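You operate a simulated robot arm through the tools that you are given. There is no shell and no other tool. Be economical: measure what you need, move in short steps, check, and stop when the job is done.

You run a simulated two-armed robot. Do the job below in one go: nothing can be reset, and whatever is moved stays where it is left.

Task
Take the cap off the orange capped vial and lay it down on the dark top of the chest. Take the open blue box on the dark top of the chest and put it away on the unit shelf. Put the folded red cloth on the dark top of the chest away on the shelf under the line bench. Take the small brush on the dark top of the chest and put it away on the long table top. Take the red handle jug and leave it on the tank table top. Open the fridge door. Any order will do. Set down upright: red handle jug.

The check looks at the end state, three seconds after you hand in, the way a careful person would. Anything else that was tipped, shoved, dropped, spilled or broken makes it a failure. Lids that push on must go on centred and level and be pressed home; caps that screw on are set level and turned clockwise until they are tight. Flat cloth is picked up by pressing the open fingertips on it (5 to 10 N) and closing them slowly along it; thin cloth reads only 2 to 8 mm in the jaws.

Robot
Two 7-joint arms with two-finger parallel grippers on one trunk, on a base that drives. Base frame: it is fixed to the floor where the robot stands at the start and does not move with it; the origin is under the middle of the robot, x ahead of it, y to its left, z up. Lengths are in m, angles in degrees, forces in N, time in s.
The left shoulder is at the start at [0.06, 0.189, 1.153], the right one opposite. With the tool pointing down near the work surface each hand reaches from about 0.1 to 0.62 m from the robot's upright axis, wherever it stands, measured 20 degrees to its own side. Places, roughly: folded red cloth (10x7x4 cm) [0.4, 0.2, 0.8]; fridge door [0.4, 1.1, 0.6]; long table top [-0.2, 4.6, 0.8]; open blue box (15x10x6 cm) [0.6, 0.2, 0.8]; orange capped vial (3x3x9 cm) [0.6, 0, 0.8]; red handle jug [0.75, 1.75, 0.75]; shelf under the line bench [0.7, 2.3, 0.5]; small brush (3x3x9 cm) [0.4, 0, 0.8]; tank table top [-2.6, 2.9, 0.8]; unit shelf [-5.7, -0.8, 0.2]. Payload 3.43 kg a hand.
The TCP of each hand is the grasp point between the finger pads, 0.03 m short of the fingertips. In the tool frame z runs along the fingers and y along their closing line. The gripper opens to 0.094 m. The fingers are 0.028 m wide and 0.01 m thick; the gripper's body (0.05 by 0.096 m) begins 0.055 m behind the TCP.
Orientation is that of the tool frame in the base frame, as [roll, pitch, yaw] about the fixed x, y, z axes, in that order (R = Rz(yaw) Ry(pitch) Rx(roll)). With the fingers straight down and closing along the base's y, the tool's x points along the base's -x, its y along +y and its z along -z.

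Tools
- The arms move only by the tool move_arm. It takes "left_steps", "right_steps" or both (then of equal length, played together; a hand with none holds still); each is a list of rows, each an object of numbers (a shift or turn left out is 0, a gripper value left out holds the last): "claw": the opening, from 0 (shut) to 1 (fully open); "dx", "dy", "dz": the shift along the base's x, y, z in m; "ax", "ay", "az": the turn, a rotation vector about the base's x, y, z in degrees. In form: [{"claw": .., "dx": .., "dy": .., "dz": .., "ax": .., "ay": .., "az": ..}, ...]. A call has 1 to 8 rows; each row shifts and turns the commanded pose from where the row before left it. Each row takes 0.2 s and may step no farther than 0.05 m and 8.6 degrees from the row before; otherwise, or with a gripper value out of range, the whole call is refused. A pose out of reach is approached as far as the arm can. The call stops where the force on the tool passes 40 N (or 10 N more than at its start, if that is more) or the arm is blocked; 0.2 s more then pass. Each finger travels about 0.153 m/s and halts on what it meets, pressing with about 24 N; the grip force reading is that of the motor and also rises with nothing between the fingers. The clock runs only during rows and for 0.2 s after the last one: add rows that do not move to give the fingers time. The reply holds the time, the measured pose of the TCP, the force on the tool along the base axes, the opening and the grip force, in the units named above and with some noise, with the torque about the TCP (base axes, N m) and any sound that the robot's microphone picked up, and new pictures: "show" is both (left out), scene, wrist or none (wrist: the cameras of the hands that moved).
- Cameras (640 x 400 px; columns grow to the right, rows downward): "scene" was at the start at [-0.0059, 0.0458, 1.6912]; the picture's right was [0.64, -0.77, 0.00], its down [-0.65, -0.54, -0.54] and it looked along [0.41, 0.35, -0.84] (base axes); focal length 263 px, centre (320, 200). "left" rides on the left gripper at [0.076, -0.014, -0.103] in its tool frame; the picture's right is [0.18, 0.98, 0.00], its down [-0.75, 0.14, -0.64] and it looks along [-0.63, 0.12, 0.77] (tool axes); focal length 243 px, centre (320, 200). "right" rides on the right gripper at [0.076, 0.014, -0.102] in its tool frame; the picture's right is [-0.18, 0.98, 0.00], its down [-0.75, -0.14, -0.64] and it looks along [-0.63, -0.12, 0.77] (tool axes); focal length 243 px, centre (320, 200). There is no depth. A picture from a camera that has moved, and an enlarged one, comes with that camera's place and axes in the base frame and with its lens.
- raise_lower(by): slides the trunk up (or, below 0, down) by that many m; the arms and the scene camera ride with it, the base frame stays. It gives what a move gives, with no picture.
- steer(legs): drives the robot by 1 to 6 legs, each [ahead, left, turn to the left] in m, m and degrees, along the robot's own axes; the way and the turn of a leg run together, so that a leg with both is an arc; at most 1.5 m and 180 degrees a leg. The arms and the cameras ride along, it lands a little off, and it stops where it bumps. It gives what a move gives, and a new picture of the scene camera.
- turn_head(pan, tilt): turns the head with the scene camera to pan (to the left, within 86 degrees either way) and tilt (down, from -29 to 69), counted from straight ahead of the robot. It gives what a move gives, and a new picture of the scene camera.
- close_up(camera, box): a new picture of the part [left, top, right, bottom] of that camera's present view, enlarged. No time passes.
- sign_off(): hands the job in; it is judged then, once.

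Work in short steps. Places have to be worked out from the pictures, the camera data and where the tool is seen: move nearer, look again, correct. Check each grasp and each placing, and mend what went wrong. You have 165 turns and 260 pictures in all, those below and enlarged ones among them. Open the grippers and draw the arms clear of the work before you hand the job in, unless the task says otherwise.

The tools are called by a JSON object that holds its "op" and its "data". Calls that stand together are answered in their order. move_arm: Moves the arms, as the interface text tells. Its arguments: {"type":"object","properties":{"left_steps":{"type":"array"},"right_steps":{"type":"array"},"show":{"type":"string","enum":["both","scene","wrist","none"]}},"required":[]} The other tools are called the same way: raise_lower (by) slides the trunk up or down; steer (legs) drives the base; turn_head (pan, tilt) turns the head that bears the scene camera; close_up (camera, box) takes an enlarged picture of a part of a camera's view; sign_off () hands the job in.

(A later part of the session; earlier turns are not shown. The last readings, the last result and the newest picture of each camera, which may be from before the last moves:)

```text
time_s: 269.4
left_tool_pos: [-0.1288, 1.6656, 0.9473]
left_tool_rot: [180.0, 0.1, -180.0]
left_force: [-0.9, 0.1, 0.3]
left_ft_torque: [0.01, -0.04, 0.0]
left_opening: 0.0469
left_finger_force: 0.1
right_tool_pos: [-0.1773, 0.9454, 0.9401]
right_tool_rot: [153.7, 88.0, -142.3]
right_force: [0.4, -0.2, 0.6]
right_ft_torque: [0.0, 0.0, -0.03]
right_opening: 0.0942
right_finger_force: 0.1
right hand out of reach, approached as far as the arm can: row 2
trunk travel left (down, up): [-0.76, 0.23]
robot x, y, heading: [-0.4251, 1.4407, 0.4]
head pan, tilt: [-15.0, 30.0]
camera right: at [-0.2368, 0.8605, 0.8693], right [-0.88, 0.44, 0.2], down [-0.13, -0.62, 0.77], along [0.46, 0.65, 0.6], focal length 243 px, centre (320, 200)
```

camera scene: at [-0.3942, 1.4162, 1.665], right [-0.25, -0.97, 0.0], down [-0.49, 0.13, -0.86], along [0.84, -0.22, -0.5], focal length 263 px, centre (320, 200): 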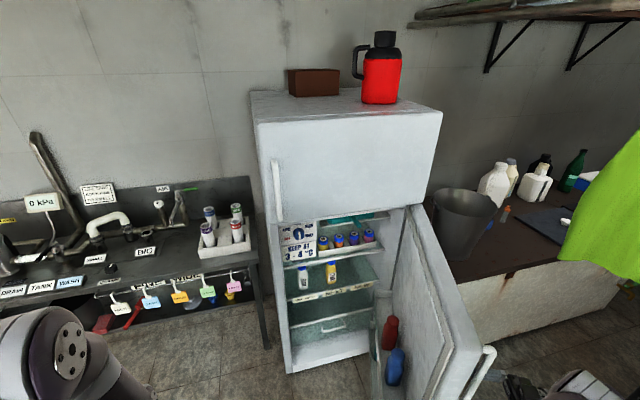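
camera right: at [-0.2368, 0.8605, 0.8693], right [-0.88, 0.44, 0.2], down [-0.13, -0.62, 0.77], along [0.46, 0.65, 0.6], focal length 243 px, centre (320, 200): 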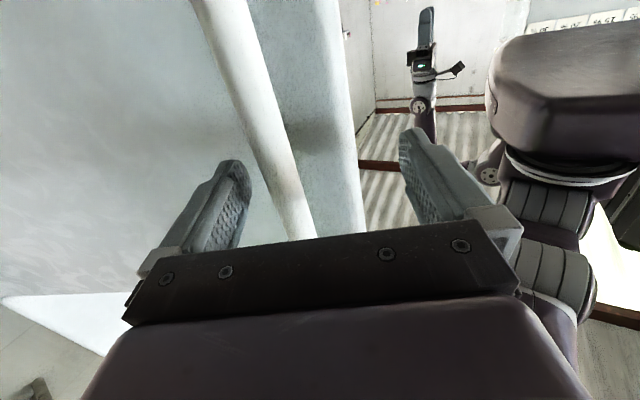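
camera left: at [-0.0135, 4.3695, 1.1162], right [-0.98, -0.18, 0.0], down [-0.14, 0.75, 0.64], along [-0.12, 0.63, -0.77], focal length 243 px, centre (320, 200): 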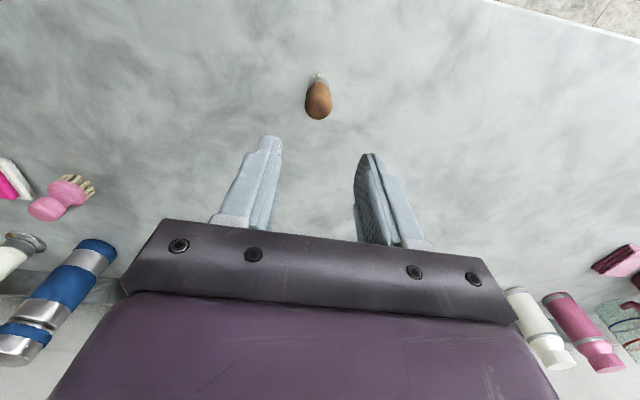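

Free of contact. I strafe right 0.1 (slightly back) to slide the hand off, then reverse.

{"op": "steer", "data": {"legs": [[-0.045, -0.1, 0]]}}

{"op": "close_up", "data": {"camera": "right", "box": [0, 0, 640, 400]}}

```text
time_s: 270.6
left_tool_pos: [-0.1736, 1.5609, 0.9481]
left_tool_rot: [179.9, 0.1, 180.0]
left_force: [0.3, -0.2, 0.1]
left_ft_torque: [0.01, 0.0, -0.01]
left_opening: 0.0469
left_finger_force: 0.1
right_tool_pos: [-0.2236, 0.841, 0.9402]
right_tool_rot: [152.8, 88.1, -143.4]
right_force: [-0.2, -0.2, 0.0]
right_ft_torque: [-0.02, -0.01, -0.02]
right_opening: 0.0941
right_finger_force: 0.1
trunk travel left (down, up): [-0.76, 0.23]
robot x, y, heading: [-0.4705, 1.3381, 0.1]
head pan, tilt: [-15.0, 30.0]
camera scene: at [-0.4441, 1.3144, 1.6652], right [-0.26, -0.97, 0.0], down [-0.48, 0.13, -0.87], along [0.84, -0.22, -0.5], focal length 263 px, centre (320, 200)
```

scene: 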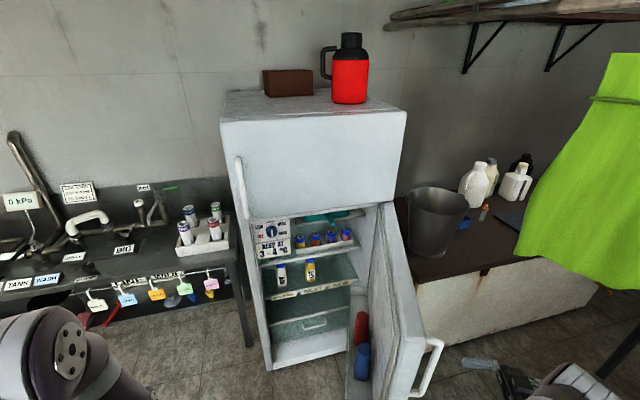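

```text
1.00 times, centred on (320, 200) of right
camera zoom: at [-0.2831, 0.7554, 0.869], right [-0.88, 0.44, 0.2], down [-0.13, -0.62, 0.77], along [0.46, 0.65, 0.6], focal length 243 px, centre (320, 200)
```

zoom: 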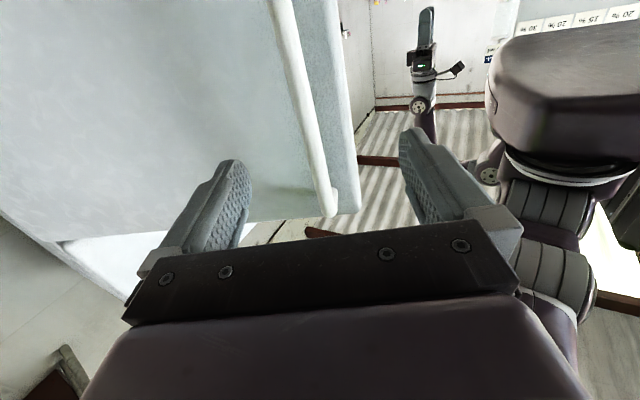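

Hand is off the handle; the door stands about 70° open. I back up a little, strafe north and bring the right arm back to a carry pose.

{"op": "steer", "data": {"legs": [[-0.2, 0, 0], [0, 0.6, 0]]}}

{"op": "move_arm", "data": {"right_steps": [{"dx": 0.03, "dy": 0.03, "az": -8}, {"dx": 0.03, "dy": 0.03, "az": -8}, {"dx": 0.03, "dy": 0.03, "az": -8}, {"dx": 0.03, "dy": 0.03, "az": -8}, {"dx": 0.03, "dy": 0.03, "az": -8}, {"dx": 0.03, "dy": 0.03, "az": -8}, {"dx": 0.03, "dy": 0.03, "az": -8}, {"dx": 0.03, "dy": 0.03, "az": -6}], "show": "scene"}}

```text
time_s: 275.2
left_tool_pos: [-0.376, 2.1676, 0.9476]
left_tool_rot: [179.9, 0.1, -179.6]
left_force: [0.5, 0.0, 0.3]
left_ft_torque: [0.02, 0.0, 0.01]
left_opening: 0.0469
left_finger_force: 0.0
right_tool_pos: [-0.419, 1.446, 0.9413]
right_tool_rot: [152.8, 88.0, -143.1]
right_force: [-0.2, 0.1, 0.6]
right_ft_torque: [-0.01, 0.01, -0.01]
right_opening: 0.0942
right_finger_force: 0.0
trunk travel left (down, up): [-0.76, 0.23]
robot x, y, heading: [-0.6664, 1.9394, 0.3]
head pan, tilt: [-15.0, 30.0]
camera scene: at [-0.6444, 1.9184, 1.6652], right [-0.25, -0.97, 0.0], down [-0.48, 0.13, -0.87], along [0.84, -0.22, -0.5], focal length 263 px, centre (320, 200)
```

scene: 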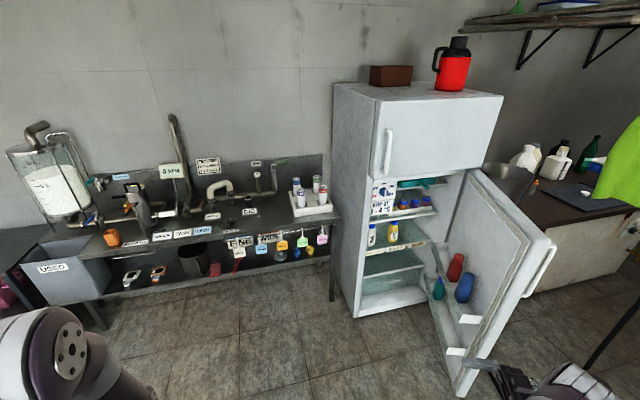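

```text
time_s: 277.0
left_tool_pos: [-0.3765, 2.1681, 0.9473]
left_tool_rot: [-179.9, 0.0, -179.6]
left_force: [0.1, -0.7, -0.2]
left_ft_torque: [-0.04, 0.03, -0.04]
left_opening: 0.047
left_finger_force: 0.0
right_tool_pos: [-0.1793, 1.686, 0.94]
right_tool_rot: [154.8, 88.0, 157.0]
right_force: [-0.9, -0.8, 0.3]
right_ft_torque: [-0.04, -0.02, 0.01]
right_opening: 0.0943
right_finger_force: 0.2
trunk travel left (down, up): [-0.76, 0.23]
robot x, y, heading: [-0.6713, 1.9426, 0.5]
head pan, tilt: [-15.0, 30.0]
camera scene: at [-0.6436, 1.9207, 1.6652], right [-0.25, -0.97, 0.0], down [-0.48, 0.12, -0.87], along [0.84, -0.22, -0.5], focal length 263 px, centre (320, 200)
```

scene: 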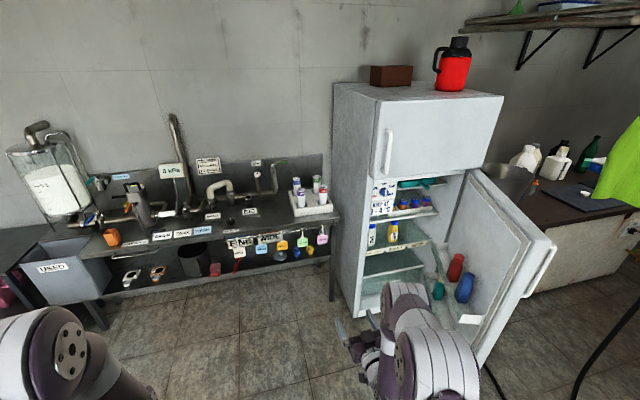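

The fridge stands well open. Now back to the chest: I put the right hand vertical, raise the trunk, and retrace the loop west.

{"op": "move_arm", "data": {"right_steps": [{"ay": 8, "dx": -0.005}, {"ay": 8, "dx": -0.005}, {"ay": 8, "dx": -0.005}, {"ay": 8, "dx": -0.005}, {"ay": 8, "dx": -0.005}, {"ay": 8, "dx": -0.005}, {"ay": 8, "dx": -0.005}, {"ay": 8, "dx": -0.005}], "show": "none"}}

{"op": "move_arm", "data": {"right_steps": [{"ay": 8, "dz": 0.02}, {"ay": 8, "dz": 0.02}, {"ay": 7, "dz": 0.02}], "show": "none"}}

{"op": "raise_lower", "data": {"by": 0.065}}

{"op": "steer", "data": {"legs": [[0, 0, -180], [1.4, 0, 0], [1.4, -0.1, 0], [0.9, -0.25, 0]]}}

```text
time_s: 278.8
left_tool_pos: [-0.3756, 2.1671, 0.9477]
left_tool_rot: [179.9, 0.1, -179.6]
left_force: [-0.2, -0.3, -0.1]
left_ft_torque: [0.0, 0.01, 0.04]
left_opening: 0.047
left_finger_force: 0.1
right_tool_pos: [-0.2211, 1.6867, 0.9411]
right_tool_rot: [177.4, 24.0, 179.2]
right_force: [-0.5, -0.5, -0.4]
right_ft_torque: [0.02, 0.02, 0.02]
right_opening: 0.0942
right_finger_force: 0.1
trunk travel left (down, up): [-0.76, 0.23]
robot x, y, heading: [-0.6731, 1.9437, 0.6]
head pan, tilt: [-15.0, 30.0]
```

```text
time_s: 279.6
left_tool_pos: [-0.3757, 2.1681, 0.9461]
left_tool_rot: [180.0, 0.0, -179.7]
left_force: [0.1, 0.6, -0.3]
left_ft_torque: [0.01, -0.02, 0.0]
left_opening: 0.047
left_finger_force: 0.0
right_tool_pos: [-0.2094, 1.7047, 0.9697]
right_tool_rot: [172.5, 15.3, 179.2]
right_force: [0.0, 0.7, -0.4]
right_ft_torque: [0.0, 0.01, -0.02]
right_opening: 0.0942
right_finger_force: 0.2
right hand out of reach, approached as far as the arm can: row 1, 2, 3
trunk travel left (down, up): [-0.76, 0.23]
robot x, y, heading: [-0.6706, 1.9408, 0.5]
head pan, tilt: [-15.0, 30.0]
```

```text
time_s: 280.6
left_tool_pos: [-0.3761, 2.1689, 1.0126]
left_tool_rot: [179.9, 0.1, -179.6]
left_force: [0.8, -0.1, 0.2]
left_ft_torque: [-0.02, -0.03, -0.02]
left_opening: 0.0471
left_finger_force: 0.1
right_tool_pos: [-0.2088, 1.7042, 1.037]
right_tool_rot: [172.5, 15.3, 179.2]
right_force: [0.1, -0.1, 0.6]
right_ft_torque: [0.03, 0.01, -0.01]
right_opening: 0.0939
right_finger_force: 0.0
trunk travel left (down, up): [-0.825, 0.165]
robot x, y, heading: [-0.6722, 1.9369, 0.5]
head pan, tilt: [-15.0, 30.0]
```

```text
time_s: 303.9
left_tool_pos: [-4.0877, 1.7393, 1.0106]
left_tool_rot: [180.0, 0.0, 13.7]
left_force: [0.6, -0.2, -0.5]
left_ft_torque: [0.04, 0.03, 0.0]
left_opening: 0.0471
left_finger_force: 0.0
right_tool_pos: [-4.3562, 2.152, 1.0384]
right_tool_rot: [172.7, 15.4, 12.5]
right_force: [-0.2, -0.7, -0.2]
right_ft_torque: [-0.01, 0.0, -0.02]
right_opening: 0.094
right_finger_force: 0.0
trunk travel left (down, up): [-0.825, 0.165]
robot x, y, heading: [-3.8528, 2.0297, -166.4]
head pan, tilt: [-15.0, 30.0]
stopped in leg 4: the robot was blocked; the commanded pose is now the measured one
camera scene: at [-3.8815, 2.0458, 1.7303], right [0.02, 1.0, 0.0], down [0.5, -0.01, -0.87], along [-0.87, 0.02, -0.5], focal length 263 px, centre (320, 200)
```

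scene: 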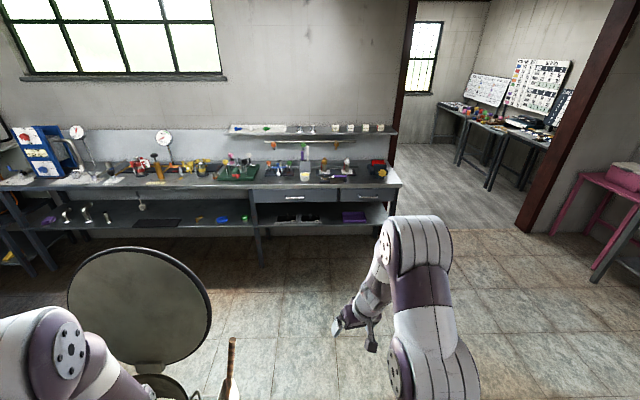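

Bumped the kettle's crank side again; I strafe away north, straighten, and check it.

{"op": "steer", "data": {"legs": [[0, -0.35, 0], [0, 0, -13.6]]}}

{"op": "turn_head", "data": {"pan": 60, "tilt": 50}}

```text
time_s: 307.0
left_tool_pos: [-4.2334, 2.1381, 1.0112]
left_tool_rot: [179.9, 0.0, 0.7]
left_force: [-0.2, 0.1, -0.4]
left_ft_torque: [0.02, 0.0, 0.01]
left_opening: 0.047
left_finger_force: 0.1
right_tool_pos: [-4.3993, 2.5993, 1.0354]
right_tool_rot: [172.5, 15.4, -0.6]
right_force: [-0.2, 0.7, -0.4]
right_ft_torque: [0.0, 0.01, 0.01]
right_opening: 0.0941
right_finger_force: 0.0
trunk travel left (down, up): [-0.825, 0.165]
robot x, y, heading: [-3.9365, 2.3657, -179.4]
head pan, tilt: [-15.0, 30.0]
camera scene: at [-3.9639, 2.3913, 1.7301], right [0.25, 0.97, 0.0], down [0.48, -0.12, -0.87], along [-0.84, 0.21, -0.5], focal length 263 px, centre (320, 200)
```

scene: 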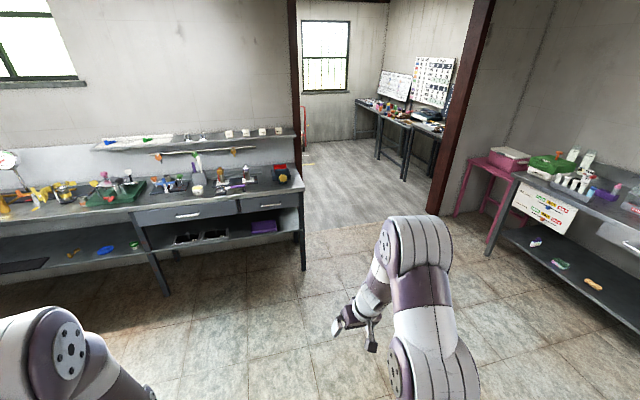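

```text
time_s: 308.5
left_tool_pos: [-4.2311, 2.1371, 1.0125]
left_tool_rot: [180.0, -0.1, 0.7]
left_force: [0.2, 0.3, -0.5]
left_ft_torque: [0.02, 0.0, 0.0]
left_opening: 0.0473
left_finger_force: 0.2
right_tool_pos: [-4.3999, 2.5995, 1.0357]
right_tool_rot: [172.6, 15.3, -0.5]
right_force: [0.6, 0.8, 0.1]
right_ft_torque: [-0.03, 0.0, 0.01]
right_opening: 0.094
right_finger_force: 0.1
trunk travel left (down, up): [-0.825, 0.165]
robot x, y, heading: [-3.934, 2.3676, -179.2]
head pan, tilt: [60.0, 50.0]
camera scene: at [-3.9135, 2.3014, 1.7007], right [-0.87, 0.49, 0.0], down [0.38, 0.67, -0.64], along [-0.31, -0.56, -0.77], focal length 263 px, centre (320, 200)
```

scene: 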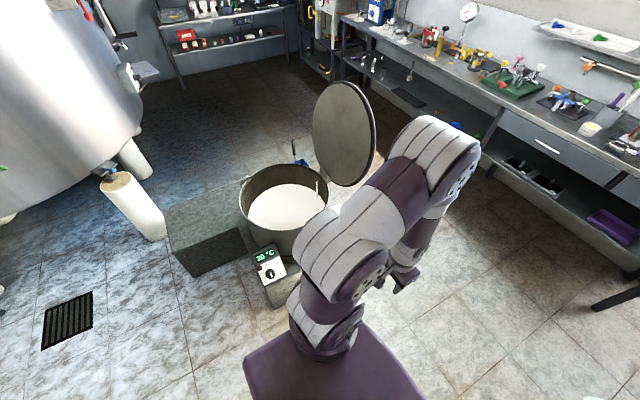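

I check closely for the wooden-handled item seen near the kettle.

{"op": "close_up", "data": {"camera": "scene", "box": [160, 140, 420, 320]}}

{"op": "close_up", "data": {"camera": "left", "box": [0, 0, 640, 400]}}

```text
2.22 times, centred on (290, 230) of scene
camera zoom: at [-3.9135, 2.3014, 1.7007], right [-0.87, 0.49, 0.0], down [0.38, 0.67, -0.64], along [-0.31, -0.56, -0.77], focal length 584 px, centre (387, 133)
```

zoom: 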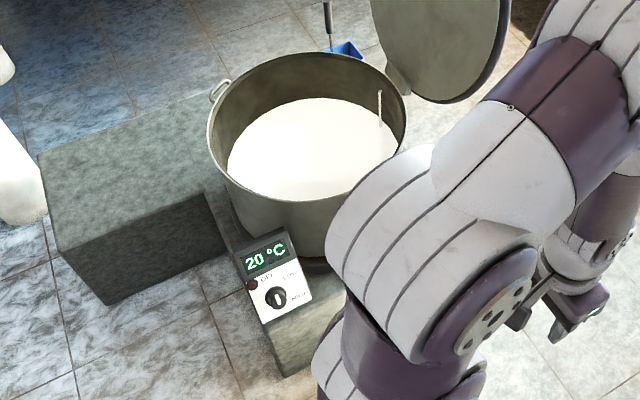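

```text
1.00 times, centred on (320, 200) of left
camera zoom: at [-4.1545, 2.1517, 1.1157], right [0.2, -0.98, 0.0], down [-0.75, -0.15, 0.64], along [-0.63, -0.13, -0.77], focal length 243 px, centre (320, 200)
```

zoom: 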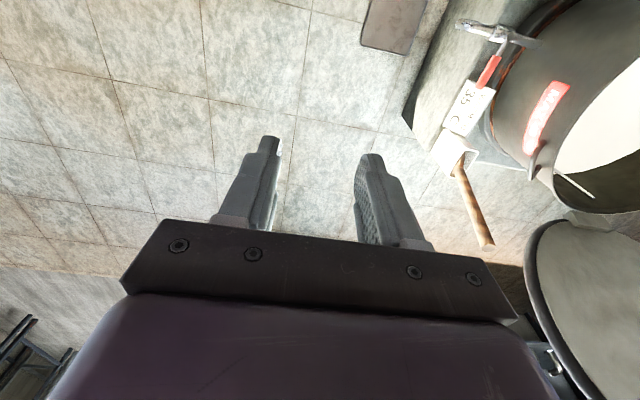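

The kettle and its ladle look undisturbed. I continue west then south at x≈−5.08 with more clearance.

{"op": "steer", "data": {"legs": [[0.96, -0.05, 0], [0, 0, 89.2], [0, -0.18, 0], [1.5, 0, 0], [1.5, 0, 0], [0.15, 0, 0]]}}

{"op": "turn_head", "data": {"pan": 40, "tilt": 30}}

```text
time_s: 333.3
left_tool_pos: [-4.9673, -1.0142, 1.0118]
left_tool_rot: [180.0, 0.1, 87.0]
left_force: [-0.3, 0.0, -0.2]
left_ft_torque: [-0.01, -0.03, -0.02]
left_opening: 0.0469
left_finger_force: 0.0
right_tool_pos: [-5.4391, -1.1524, 1.0362]
right_tool_rot: [172.5, 15.4, 85.6]
right_force: [-0.7, 0.4, -0.2]
right_ft_torque: [-0.02, -0.01, -0.03]
right_opening: 0.0942
right_finger_force: 0.0
trunk travel left (down, up): [-0.825, 0.165]
robot x, y, heading: [-5.1762, -0.7066, -93.1]
head pan, tilt: [60.0, 50.0]
camera scene: at [-5.1072, -0.6852, 1.7006], right [-0.55, -0.84, 0.0], down [-0.64, 0.42, -0.64], along [0.54, -0.35, -0.77], focal length 263 px, centre (320, 200)
```

scene: 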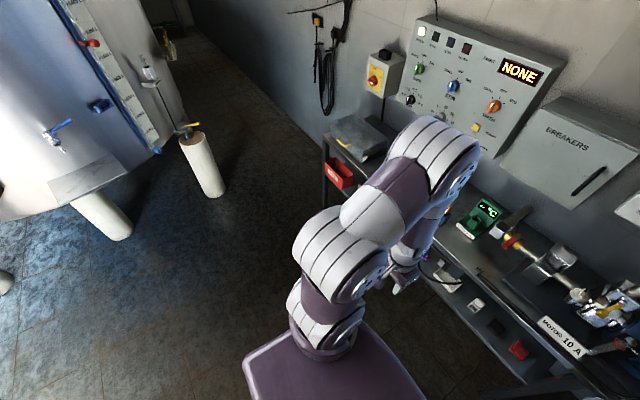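

```text
time_s: 334.1
left_tool_pos: [-4.9667, -1.0172, 1.0125]
left_tool_rot: [179.9, 0.1, 86.9]
left_force: [-0.7, -1.3, 0.7]
left_ft_torque: [0.01, -0.02, 0.0]
left_opening: 0.0469
left_finger_force: 0.0
right_tool_pos: [-5.4381, -1.1534, 1.0364]
right_tool_rot: [172.5, 15.4, 85.6]
right_force: [0.1, -0.1, -0.6]
right_ft_torque: [0.0, -0.01, -0.01]
right_opening: 0.0939
right_finger_force: 0.1
trunk travel left (down, up): [-0.825, 0.165]
robot x, y, heading: [-5.1745, -0.7073, -93.2]
head pan, tilt: [40.0, 30.0]
camera scene: at [-5.1176, -0.7183, 1.7301], right [-0.8, -0.6, 0.0], down [-0.3, 0.4, -0.87], along [0.52, -0.69, -0.5], focal length 263 px, centre (320, 200)
```

scene: 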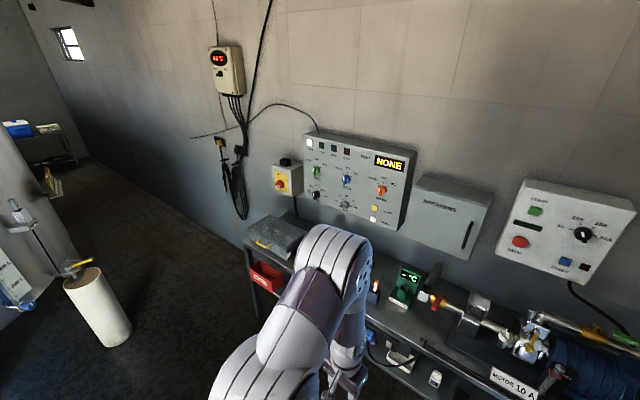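

Now turn east and drive back through the corridor to the chest.

{"op": "steer", "data": {"legs": [[-0.15, 0, 0], [0, 0, 93.2], [0.9, -0.43, 0], [0.75, -0.15, 0], [0.5, -0.22, 0], [1.3, 0, 0]]}}

{"op": "turn_head", "data": {"pan": 10, "tilt": 30}}

```text
time_s: 356.6
left_tool_pos: [-1.4673, -1.0344, 1.0123]
left_tool_rot: [180.0, 0.0, -178.6]
left_force: [0.4, 0.2, -0.6]
left_ft_torque: [0.01, 0.02, -0.02]
left_opening: 0.047
left_finger_force: 0.0
right_tool_pos: [-1.2937, -1.4954, 1.0373]
right_tool_rot: [172.6, 15.4, 180.0]
right_force: [-0.6, -0.2, 0.0]
right_ft_torque: [0.0, 0.04, 0.0]
right_opening: 0.0939
right_finger_force: 0.1
trunk travel left (down, up): [-0.825, 0.165]
robot x, y, heading: [-1.7596, -1.2684, 1.4]
head pan, tilt: [40.0, 30.0]
camera scene: at [-1.7509, -1.2078, 1.7302], right [0.66, -0.75, 0.0], down [-0.38, -0.33, -0.87], along [0.65, 0.57, -0.5], focal length 263 px, centre (320, 200)
```

scene: 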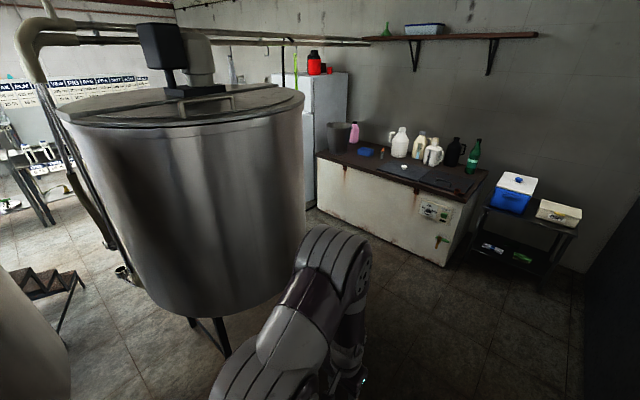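

```text
time_s: 357.5
left_tool_pos: [-1.4669, -1.0345, 1.0118]
left_tool_rot: [-180.0, 0.0, -178.7]
left_force: [0.3, -0.7, -0.5]
left_ft_torque: [-0.02, 0.0, 0.06]
left_opening: 0.0471
left_finger_force: 0.0
right_tool_pos: [-1.2931, -1.4957, 1.0355]
right_tool_rot: [172.6, 15.3, 180.0]
right_force: [-0.3, -0.3, 0.1]
right_ft_torque: [-0.04, 0.0, -0.06]
right_opening: 0.0941
right_finger_force: 0.0
trunk travel left (down, up): [-0.825, 0.165]
robot x, y, heading: [-1.762, -1.2666, 1.4]
head pan, tilt: [10.0, 30.0]
camera scene: at [-1.7302, -1.2497, 1.7302], right [0.2, -0.98, 0.0], down [-0.49, -0.1, -0.87], along [0.85, 0.17, -0.5], focal length 263 px, centre (320, 200)
```

scene: 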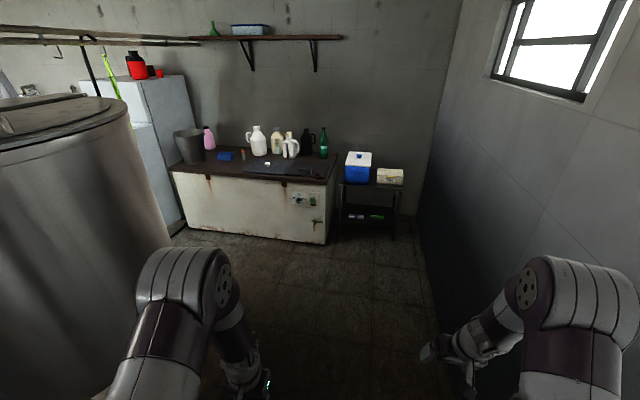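

I drive back to the front of the chest.

{"op": "steer", "data": {"legs": [[1.35, 0.03, -1.4], [0.1, 1.2, 0], [0.2, 0.02, 0]]}}

{"op": "turn_head", "data": {"pan": 0, "tilt": 50}}

```text
time_s: 371.4
left_tool_pos: [0.1864, 0.2721, 1.0123]
left_tool_rot: [179.8, 0.1, -179.4]
left_force: [-0.2, -0.1, -0.8]
left_ft_torque: [0.01, 0.0, 0.01]
left_opening: 0.047
left_finger_force: 0.1
right_tool_pos: [0.3545, -0.1903, 1.0366]
right_tool_rot: [172.5, 15.3, 179.4]
right_force: [1.0, 0.0, -0.2]
right_ft_torque: [-0.01, -0.01, -0.03]
right_opening: 0.0942
right_finger_force: 0.1
trunk travel left (down, up): [-0.825, 0.165]
robot x, y, heading: [-0.1092, 0.0433, 0.4]
head pan, tilt: [10.0, 30.0]
camera scene: at [-0.0799, 0.06, 1.7302], right [0.18, -0.98, 0.0], down [-0.49, -0.09, -0.87], along [0.85, 0.16, -0.5], focal length 263 px, centre (320, 200)
```

scene: 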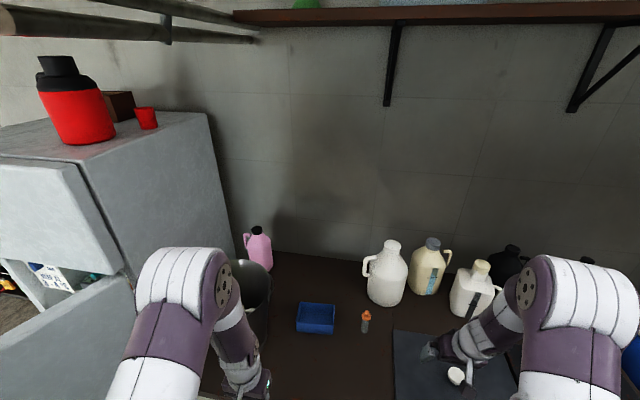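

```text
time_s: 372.3
left_tool_pos: [0.1872, 0.2715, 1.0122]
left_tool_rot: [-179.9, 0.0, -179.5]
left_force: [-0.7, 0.4, -0.5]
left_ft_torque: [0.0, -0.04, -0.01]
left_opening: 0.047
left_finger_force: 0.1
right_tool_pos: [0.3557, -0.1901, 1.0359]
right_tool_rot: [172.7, 15.3, 179.4]
right_force: [-0.5, 0.1, 0.4]
right_ft_torque: [0.0, 0.0, 0.0]
right_opening: 0.0942
right_finger_force: 0.0
trunk travel left (down, up): [-0.825, 0.165]
robot x, y, heading: [-0.1114, 0.0458, 0.9]
head pan, tilt: [0.0, 50.0]
camera scene: at [-0.0907, 0.0441, 1.7007], right [0.01, -1.0, 0.0], down [-0.77, -0.01, -0.64], along [0.64, 0.01, -0.77], focal length 263 px, centre (320, 200)
```

scene: 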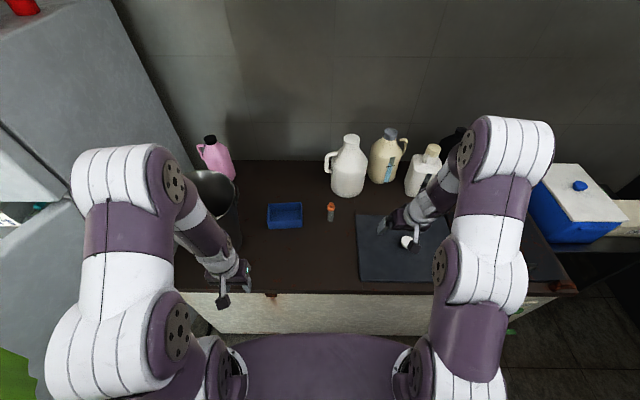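

Back at the chest. I step the base to about (0, −0.03), away from the hanging sheet, and look closely at the vial.

{"op": "steer", "data": {"legs": [[0.1, -0.08, -0.9]]}}

{"op": "close_up", "data": {"camera": "scene", "box": [270, 180, 390, 260]}}

```text
time_s: 373.6
left_tool_pos: [0.2934, 0.1893, 1.0128]
left_tool_rot: [-179.9, -0.1, 179.8]
left_force: [0.9, 0.2, -0.5]
left_ft_torque: [-0.01, 0.0, 0.0]
left_opening: 0.0468
left_finger_force: 0.0
right_tool_pos: [0.4558, -0.2747, 1.0361]
right_tool_rot: [172.6, 15.3, 178.5]
right_force: [-0.1, -0.1, -0.2]
right_ft_torque: [0.0, -0.02, 0.05]
right_opening: 0.094
right_finger_force: 0.0
trunk travel left (down, up): [-0.825, 0.165]
robot x, y, heading: [-0.0046, -0.0351, -0.1]
head pan, tilt: [0.0, 50.0]
camera scene: at [0.0116, -0.0339, 1.7007], right [0.0, -1.0, 0.0], down [-0.77, 0.0, -0.64], along [0.64, 0.0, -0.77], focal length 263 px, centre (320, 200)
```

scene: 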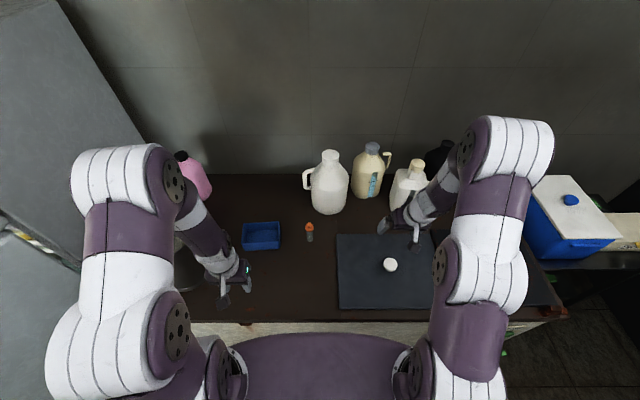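

```text
5.00 times, centred on (330, 220) of scene
camera zoom: at [0.0116, -0.0339, 1.7007], right [0.0, -1.0, 0.0], down [-0.77, 0.0, -0.64], along [0.64, 0.0, -0.77], focal length 1314 px, centre (270, 100)
```

zoom: 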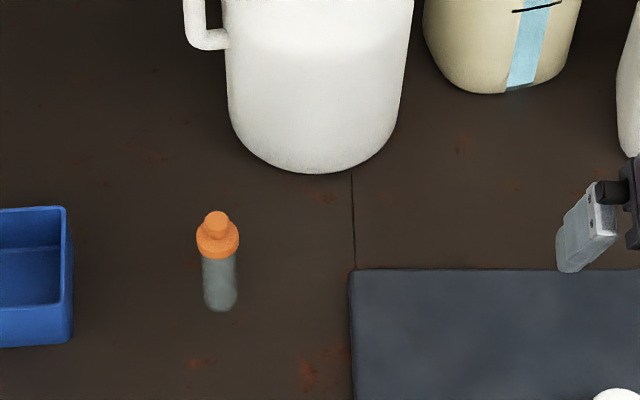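

Vial at ≈(0.600, 0.007). Left hand goes to a pre-grasp in front of it, tilted 35° below horizontal, closing along y.

{"op": "move_arm", "data": {"left_steps": [{"claw": 0.75, "dx": 0.027, "dy": -0.023, "dz": -0.02, "ay": -7.9}, {"dx": 0.027, "dy": -0.023, "dz": -0.02, "ay": -7.9}, {"dx": 0.027, "dy": -0.023, "dz": -0.02, "ay": -7.9}, {"dx": 0.027, "dy": -0.023, "dz": -0.02, "ay": -7.9}, {"dx": 0.027, "dy": -0.023, "dz": -0.02, "ay": -7.9}, {"dx": 0.027, "dy": -0.023, "dz": -0.02, "ay": -7.9}, {"dx": 0.027, "dy": -0.023, "dz": -0.02, "ay": -7.6}, {"dx": 0.027, "dy": -0.021, "dz": -0.02}]}}

```text
time_s: 375.4
left_tool_pos: [0.5146, 0.0057, 0.8512]
left_tool_rot: [179.7, 55.0, 179.7]
left_force: [-0.1, -0.5, 0.3]
left_ft_torque: [0.0, -0.02, 0.0]
left_opening: 0.0705
left_finger_force: 0.0
right_tool_pos: [0.4556, -0.2773, 1.036]
right_tool_rot: [172.5, 15.3, 178.5]
right_force: [0.1, -0.2, 0.5]
right_ft_torque: [-0.01, 0.01, 0.02]
right_opening: 0.0942
right_finger_force: 0.1
trunk travel left (down, up): [-0.825, 0.165]
robot x, y, heading: [-0.0056, -0.0356, -0.2]
head pan, tilt: [0.0, 50.0]
camera scene: at [0.0144, -0.0356, 1.7006], right [0.0, -1.0, 0.0], down [-0.77, 0.0, -0.64], along [0.64, 0.0, -0.77], focal length 263 px, centre (320, 200)
camera left: at [0.3874, -0.0094, 0.8473], right [-0.1, 0.98, -0.15], down [-0.09, 0.14, 0.99], along [0.99, 0.12, 0.08], focal length 243 px, centre (320, 200)
```

scene: 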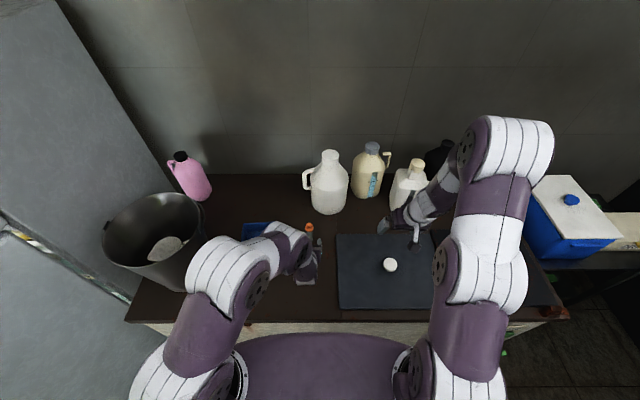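
left: 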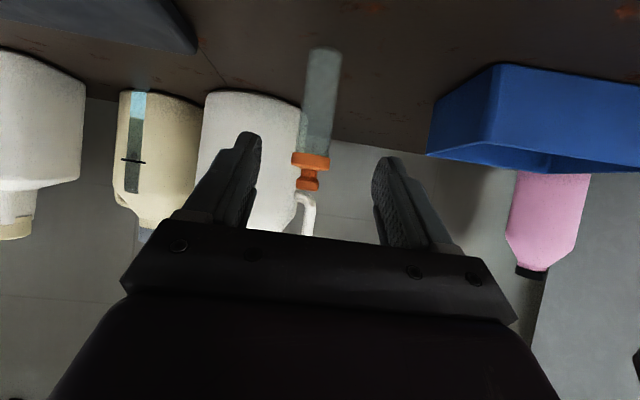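

Vial is centred between the fingers (flange z≈0.824–0.84). I advance along the tool axis and close on the body.

{"op": "move_arm", "data": {"left_steps": [{"dx": 0.029, "dy": -0.001, "dz": -0.022}, {"dx": 0.029, "dy": -0.001, "dz": -0.022}, {"dx": 0.027, "dz": -0.022}, {"claw": 0}, {}, {}, {}], "show": "wrist"}}

{"op": "close_up", "data": {"camera": "scene", "box": [260, 200, 380, 280]}}

```text
time_s: 377.0
left_tool_pos: [0.5953, 0.0001, 0.7872]
left_tool_rot: [179.7, 54.9, 179.6]
left_force: [0.6, 0.4, -0.2]
left_ft_torque: [-0.02, 0.0, 0.0]
left_opening: 0.0323
left_finger_force: 24.3
right_tool_pos: [0.455, -0.2769, 1.0363]
right_tool_rot: [172.7, 15.3, 178.5]
right_force: [0.4, -0.5, -0.1]
right_ft_torque: [-0.03, 0.03, 0.01]
right_opening: 0.0939
right_finger_force: 0.0
trunk travel left (down, up): [-0.825, 0.165]
robot x, y, heading: [-0.0019, -0.037, -0.2]
head pan, tilt: [0.0, 50.0]
camera left: at [0.4681, -0.0144, 0.784], right [-0.1, 0.98, -0.15], down [-0.09, 0.14, 0.99], along [0.99, 0.12, 0.08], focal length 243 px, centre (320, 200)
```

left: 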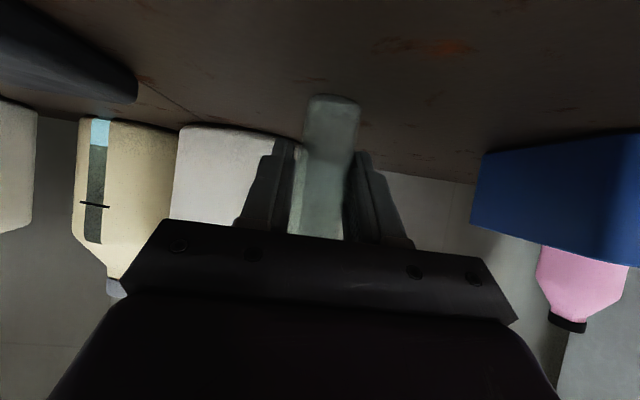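

```text
5.00 times, centred on (320, 240) of scene
camera zoom: at [0.0131, -0.0351, 1.7006], right [0.0, -1.0, 0.0], down [-0.77, 0.0, -0.64], along [0.64, 0.0, -0.77], focal length 1314 px, centre (320, 0)
```

zoom: 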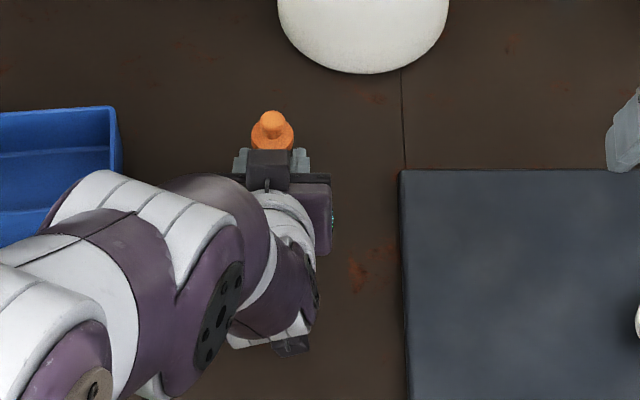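

Vial body is held (32 mm). Now I level the right hand and bring it over the cap at a safe height.

{"op": "move_arm", "data": {"right_steps": [{"ay": 7.6, "ax": -3.7, "claw": 0.65}, {"ay": 7.6, "ax": -3.7, "az": 1.5}, {"dx": 0.045}, {"dx": 0.045}, {"dx": 0.045, "dz": -0.01}, {"dx": 0.01, "dy": 0.045}, {"dy": 0.045}, {"dy": 0.045}], "show": "none"}}

{"op": "move_arm", "data": {"right_steps": [{"dy": 0.045}, {"dy": 0.045}, {"dy": 0.04}, {}]}}

```text
time_s: 378.8
left_tool_pos: [0.5956, 0.0009, 0.786]
left_tool_rot: [179.7, 54.9, 179.6]
left_force: [-0.1, 1.0, 1.0]
left_ft_torque: [0.0, 0.0, 0.0]
left_opening: 0.0321
left_finger_force: 23.9
right_tool_pos: [0.5131, -0.1388, 1.0264]
right_tool_rot: [172.3, 16.3, 179.7]
right_force: [-0.3, 0.4, 0.8]
right_ft_torque: [-0.01, -0.02, 0.0]
right_opening: 0.061
right_finger_force: 0.3
right hand out of reach, approached as far as the arm can: row 2, 3, 4, 5, 8
trunk travel left (down, up): [-0.825, 0.165]
robot x, y, heading: [-0.0018, -0.0371, -0.2]
head pan, tilt: [0.0, 50.0]
```

```text
time_s: 379.8
left_tool_pos: [0.5949, 0.0003, 0.7867]
left_tool_rot: [179.6, 55.0, 179.7]
left_force: [-0.6, -0.1, -0.4]
left_ft_torque: [-0.03, -0.02, -0.04]
left_opening: 0.0295
left_finger_force: 24.0
right_tool_pos: [0.5125, -0.1332, 1.0132]
right_tool_rot: [174.5, 13.8, -178.5]
right_force: [1.1, -0.7, 0.2]
right_ft_torque: [0.03, 0.0, 0.02]
right_opening: 0.0611
right_finger_force: 0.1
right hand out of reach, approached as far as the arm can: row 1, 2, 3
trunk travel left (down, up): [-0.825, 0.165]
robot x, y, heading: [-0.0059, -0.0297, -0.2]
head pan, tilt: [0.0, 50.0]
camera scene: at [0.0131, -0.0352, 1.7006], right [0.0, -1.0, 0.0], down [-0.77, 0.0, -0.64], along [0.64, 0.0, -0.77], focal length 263 px, centre (320, 200)
camera right: at [0.414, -0.1295, 1.0972], right [0.13, 0.98, 0.14], down [0.59, -0.19, 0.79], along [0.8, -0.02, -0.6], focal length 243 px, centre (320, 200)
```

scene: 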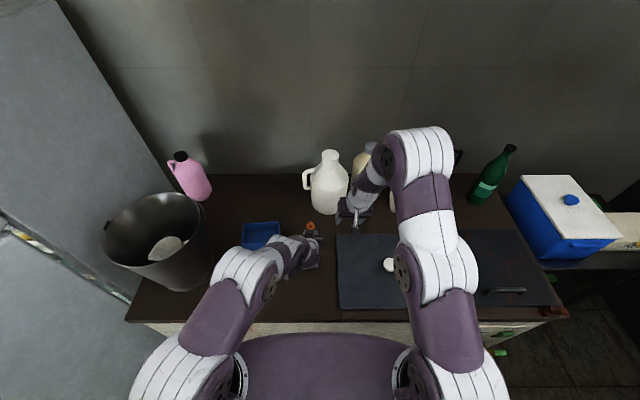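
right: 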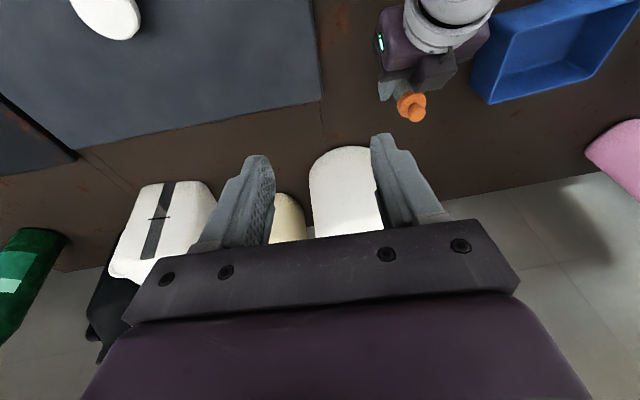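

The right arm can't reach x=0.6 at this height. I lift the vial 3 cm with the left hand and bring it 12 cm closer, then check it.

{"op": "move_arm", "data": {"left_steps": [{"dz": 0.015}, {"dz": 0.015}, {"dx": -0.03}, {"dx": -0.03}, {"dx": -0.03}, {"dx": -0.03}]}}

{"op": "close_up", "data": {"camera": "right", "box": [280, 0, 600, 200]}}

```text
time_s: 381.2
left_tool_pos: [0.4749, 0.0049, 0.8168]
left_tool_rot: [179.6, 55.0, 179.6]
left_force: [0.4, 0.3, -0.1]
left_ft_torque: [-0.02, 0.02, -0.02]
left_opening: 0.0293
left_finger_force: 24.3
right_tool_pos: [0.5122, -0.1335, 1.0152]
right_tool_rot: [174.4, 13.8, -178.6]
right_force: [-0.2, 0.3, -1.1]
right_ft_torque: [0.0, 0.02, -0.02]
right_opening: 0.0614
right_finger_force: 0.1
trunk travel left (down, up): [-0.825, 0.165]
robot x, y, heading: [-0.0069, -0.0372, -0.0]
head pan, tilt: [0.0, 50.0]
camera scene: at [0.0121, -0.0355, 1.7007], right [0.0, -1.0, 0.0], down [-0.77, 0.0, -0.64], along [0.64, 0.0, -0.77], focal length 263 px, centre (320, 200)
camera left: at [0.3477, -0.0104, 0.8134], right [-0.1, 0.98, -0.15], down [-0.09, 0.14, 0.99], along [0.99, 0.12, 0.08], focal length 243 px, centre (320, 200)
```

scene: 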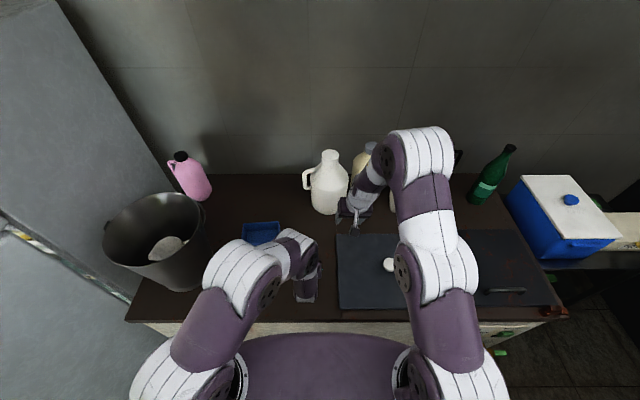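
left: 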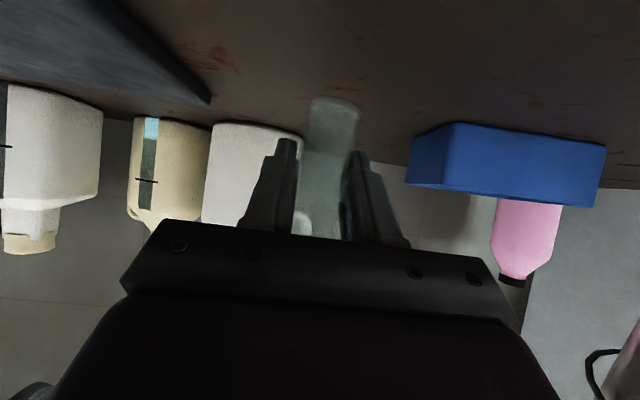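

```text
2.00 times, centred on (440, 100) of right
camera zoom: at [0.4134, -0.1296, 1.0976], right [0.13, 0.98, 0.14], down [0.59, -0.19, 0.79], along [0.8, -0.02, -0.6], focal length 485 px, centre (80, 400)
```

zoom: 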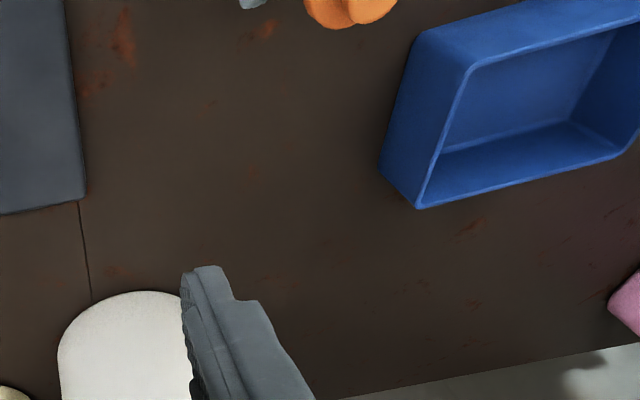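

Now level the right hand above the new vial place (≈(0.48, 0.005)).

{"op": "move_arm", "data": {"right_steps": [{"dx": -0.03}, {"ay": 7, "ax": -2.8, "dx": -0.005}, {"ay": 6.8, "ax": -2.8, "az": -1.4}, {"dy": 0.04}, {"dy": 0.04}, {"dy": 0.04}, {"dy": 0.015}]}}

```text
time_s: 382.8
left_tool_pos: [0.4748, 0.0043, 0.8156]
left_tool_rot: [179.7, 55.1, 179.6]
left_force: [0.6, 0.9, 0.0]
left_ft_torque: [0.0, 0.0, -0.01]
left_opening: 0.0294
left_finger_force: 24.4
right_tool_pos: [0.5221, -0.0902, 1.0186]
right_tool_rot: [171.5, 17.5, -176.2]
right_force: [0.9, -0.1, 0.5]
right_ft_torque: [0.03, -0.02, 0.01]
right_opening: 0.0609
right_finger_force: 0.1
right hand out of reach, approached as far as the arm can: row 1, 2, 3, 4, 5, 6, 7
trunk travel left (down, up): [-0.825, 0.165]
robot x, y, heading: [-0.0023, -0.0344, -0.4]
head pan, tilt: [0.0, 50.0]
camera scene: at [0.0134, -0.0346, 1.7006], right [0.0, -1.0, 0.0], down [-0.77, 0.0, -0.64], along [0.64, 0.0, -0.77], focal length 263 px, centre (320, 200)
camera right: at [0.4193, -0.096, 1.0945], right [0.07, 0.98, 0.19], down [0.55, -0.2, 0.81], along [0.83, 0.05, -0.55], focal length 243 px, centre (320, 200)
```

scene: 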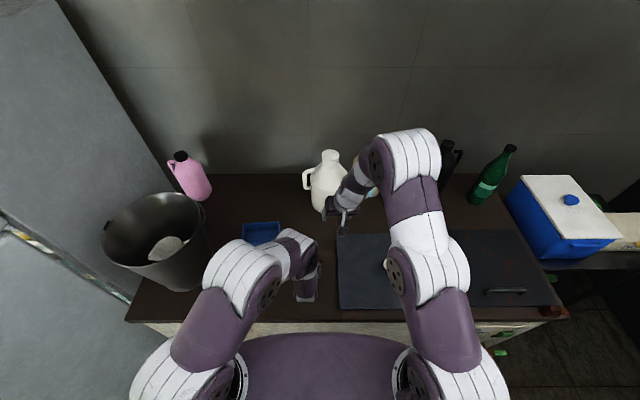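
right: 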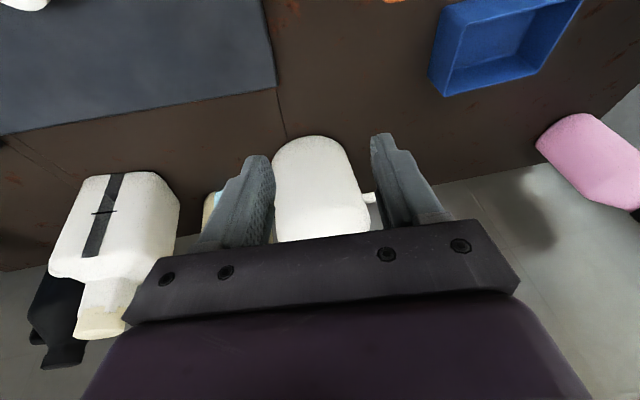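

The right wrist seems to be at a joint limit in this arm posture. I bring the right hand back to a relaxed place near its starting posture and level it there.

{"op": "move_arm", "data": {"right_steps": [{"dx": -0.03, "dy": -0.03, "dz": 0.015}, {"dx": -0.03, "dy": -0.03, "dz": 0.015}, {"dx": -0.03, "dy": -0.03, "dz": 0.015}, {"dx": -0.03, "dy": -0.03, "dz": 0.015}, {"dx": -0.03, "dy": -0.02, "dz": 0.015}, {"dx": -0.03, "dz": 0.015}, {"dx": -0.03}], "show": "none"}}

{"op": "move_arm", "data": {"right_steps": [{}, {"ax": -3, "ay": 6}, {"ax": -3, "ay": 6}, {}], "show": "scene"}}

```text
time_s: 384.4
left_tool_pos: [0.4746, 0.0041, 0.8156]
left_tool_rot: [179.5, 55.1, 179.6]
left_force: [0.3, -0.8, -1.0]
left_ft_torque: [-0.02, 0.03, 0.02]
left_opening: 0.0291
left_finger_force: 23.8
right_tool_pos: [0.3111, -0.2318, 1.1126]
right_tool_rot: [174.6, 13.7, -178.7]
right_force: [0.0, 0.0, -0.2]
right_ft_torque: [-0.01, -0.01, 0.02]
right_opening: 0.0609
right_finger_force: 0.1
right hand out of reach, approached as far as the arm can: row 1
trunk travel left (down, up): [-0.825, 0.165]
robot x, y, heading: [-0.005, -0.0318, -0.5]
head pan, tilt: [0.0, 50.0]
```

```text
time_s: 385.4
left_tool_pos: [0.4752, 0.0044, 0.816]
left_tool_rot: [179.6, 55.0, 179.7]
left_force: [-0.8, -0.3, -1.2]
left_ft_torque: [0.02, 0.0, -0.04]
left_opening: 0.0295
left_finger_force: 23.7
right_tool_pos: [0.3127, -0.2318, 1.1105]
right_tool_rot: [176.2, 9.2, -178.2]
right_force: [0.2, 0.8, -0.2]
right_ft_torque: [0.02, -0.02, 0.02]
right_opening: 0.0611
right_finger_force: 0.1
right hand out of reach, approached as far as the arm can: row 3
trunk travel left (down, up): [-0.825, 0.165]
robot x, y, heading: [-0.0036, -0.0385, -0.3]
head pan, tilt: [0.0, 50.0]
camera scene: at [0.0126, -0.035, 1.7006], right [0.0, -1.0, 0.0], down [-0.77, 0.0, -0.64], along [0.64, 0.0, -0.77], focal length 263 px, centre (320, 200)
```

scene: 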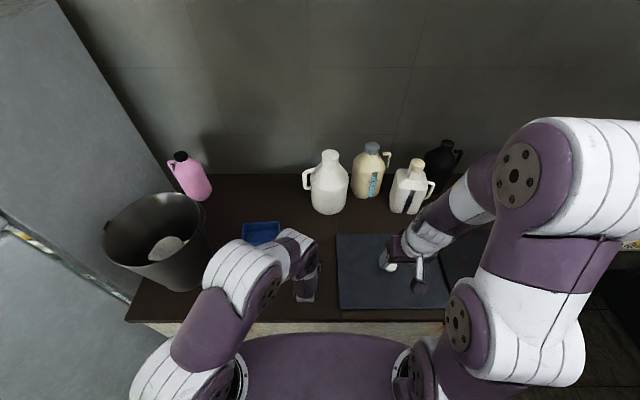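

Commands restart from the measured pose, good. I try a yaw of +30° (as in the jug grasp), which may free the wrist to level out.

{"op": "move_arm", "data": {"right_steps": [{"az": 8}, {"az": 8}, {"az": 8}, {"az": 6}, {"ax": -4, "ay": 3}, {"ax": -3, "ay": 3}, {}], "show": "none"}}

```text
time_s: 387.0
left_tool_pos: [0.4753, 0.0051, 0.8153]
left_tool_rot: [179.5, 55.1, 179.8]
left_force: [0.1, 0.3, -0.2]
left_ft_torque: [-0.04, -0.04, -0.01]
left_opening: 0.0293
left_finger_force: 23.7
right_tool_pos: [0.2994, -0.2332, 1.1035]
right_tool_rot: [177.7, 4.8, -148.0]
right_force: [0.2, -0.2, 0.3]
right_ft_torque: [0.0, -0.03, -0.01]
right_opening: 0.0613
right_finger_force: 0.0
right hand out of reach, approached as far as the arm can: row 5, 6
trunk travel left (down, up): [-0.825, 0.165]
robot x, y, heading: [-0.0049, -0.0369, -0.1]
head pan, tilt: [0.0, 50.0]
```

{"op": "move_arm", "data": {"right_steps": [{"dx": 0.035, "dy": 0.025, "dz": -0.02}, {"dx": 0.035, "dy": 0.025, "dz": -0.02}, {"dx": 0.035, "dy": 0.025, "dz": -0.02}, {"dx": 0.035, "dy": 0.025, "dz": -0.02}, {"dx": 0.02, "dy": 0.025, "dz": -0.02, "ax": -2.2, "ay": 1.4}, {"ax": -2.3, "ay": 1.5}]}}

```text
time_s: 388.4
left_tool_pos: [0.4754, 0.0049, 0.8167]
left_tool_rot: [179.6, 55.0, 179.7]
left_force: [0.4, -0.9, -1.0]
left_ft_torque: [0.03, 0.0, 0.02]
left_opening: 0.0293
left_finger_force: 24.4
right_tool_pos: [0.4131, -0.1311, 0.9954]
right_tool_rot: [177.8, 4.4, -148.0]
right_force: [0.1, 0.0, 0.8]
right_ft_torque: [-0.03, -0.02, -0.04]
right_opening: 0.0613
right_finger_force: 0.1
right hand out of reach, approached as far as the arm can: row 3, 4, 5, 6
trunk travel left (down, up): [-0.825, 0.165]
robot x, y, heading: [-0.0024, -0.0348, -0.3]
head pan, tilt: [0.0, 50.0]
camera scene: at [0.0129, -0.0351, 1.7006], right [0.0, -1.0, 0.0], down [-0.77, 0.0, -0.64], along [0.64, 0.0, -0.77], focal length 263 px, centre (320, 200)
camera right: at [0.3369, -0.1646, 1.0934], right [-0.37, 0.93, 0.05], down [0.68, 0.23, 0.69], along [0.63, 0.29, -0.72], focal length 243 px, centre (320, 200)
```

scene: 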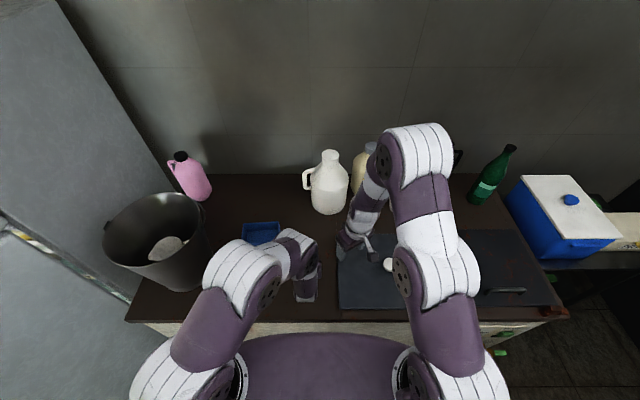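
right: 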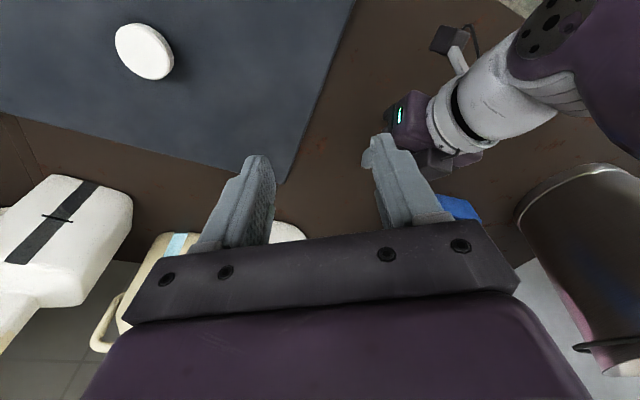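

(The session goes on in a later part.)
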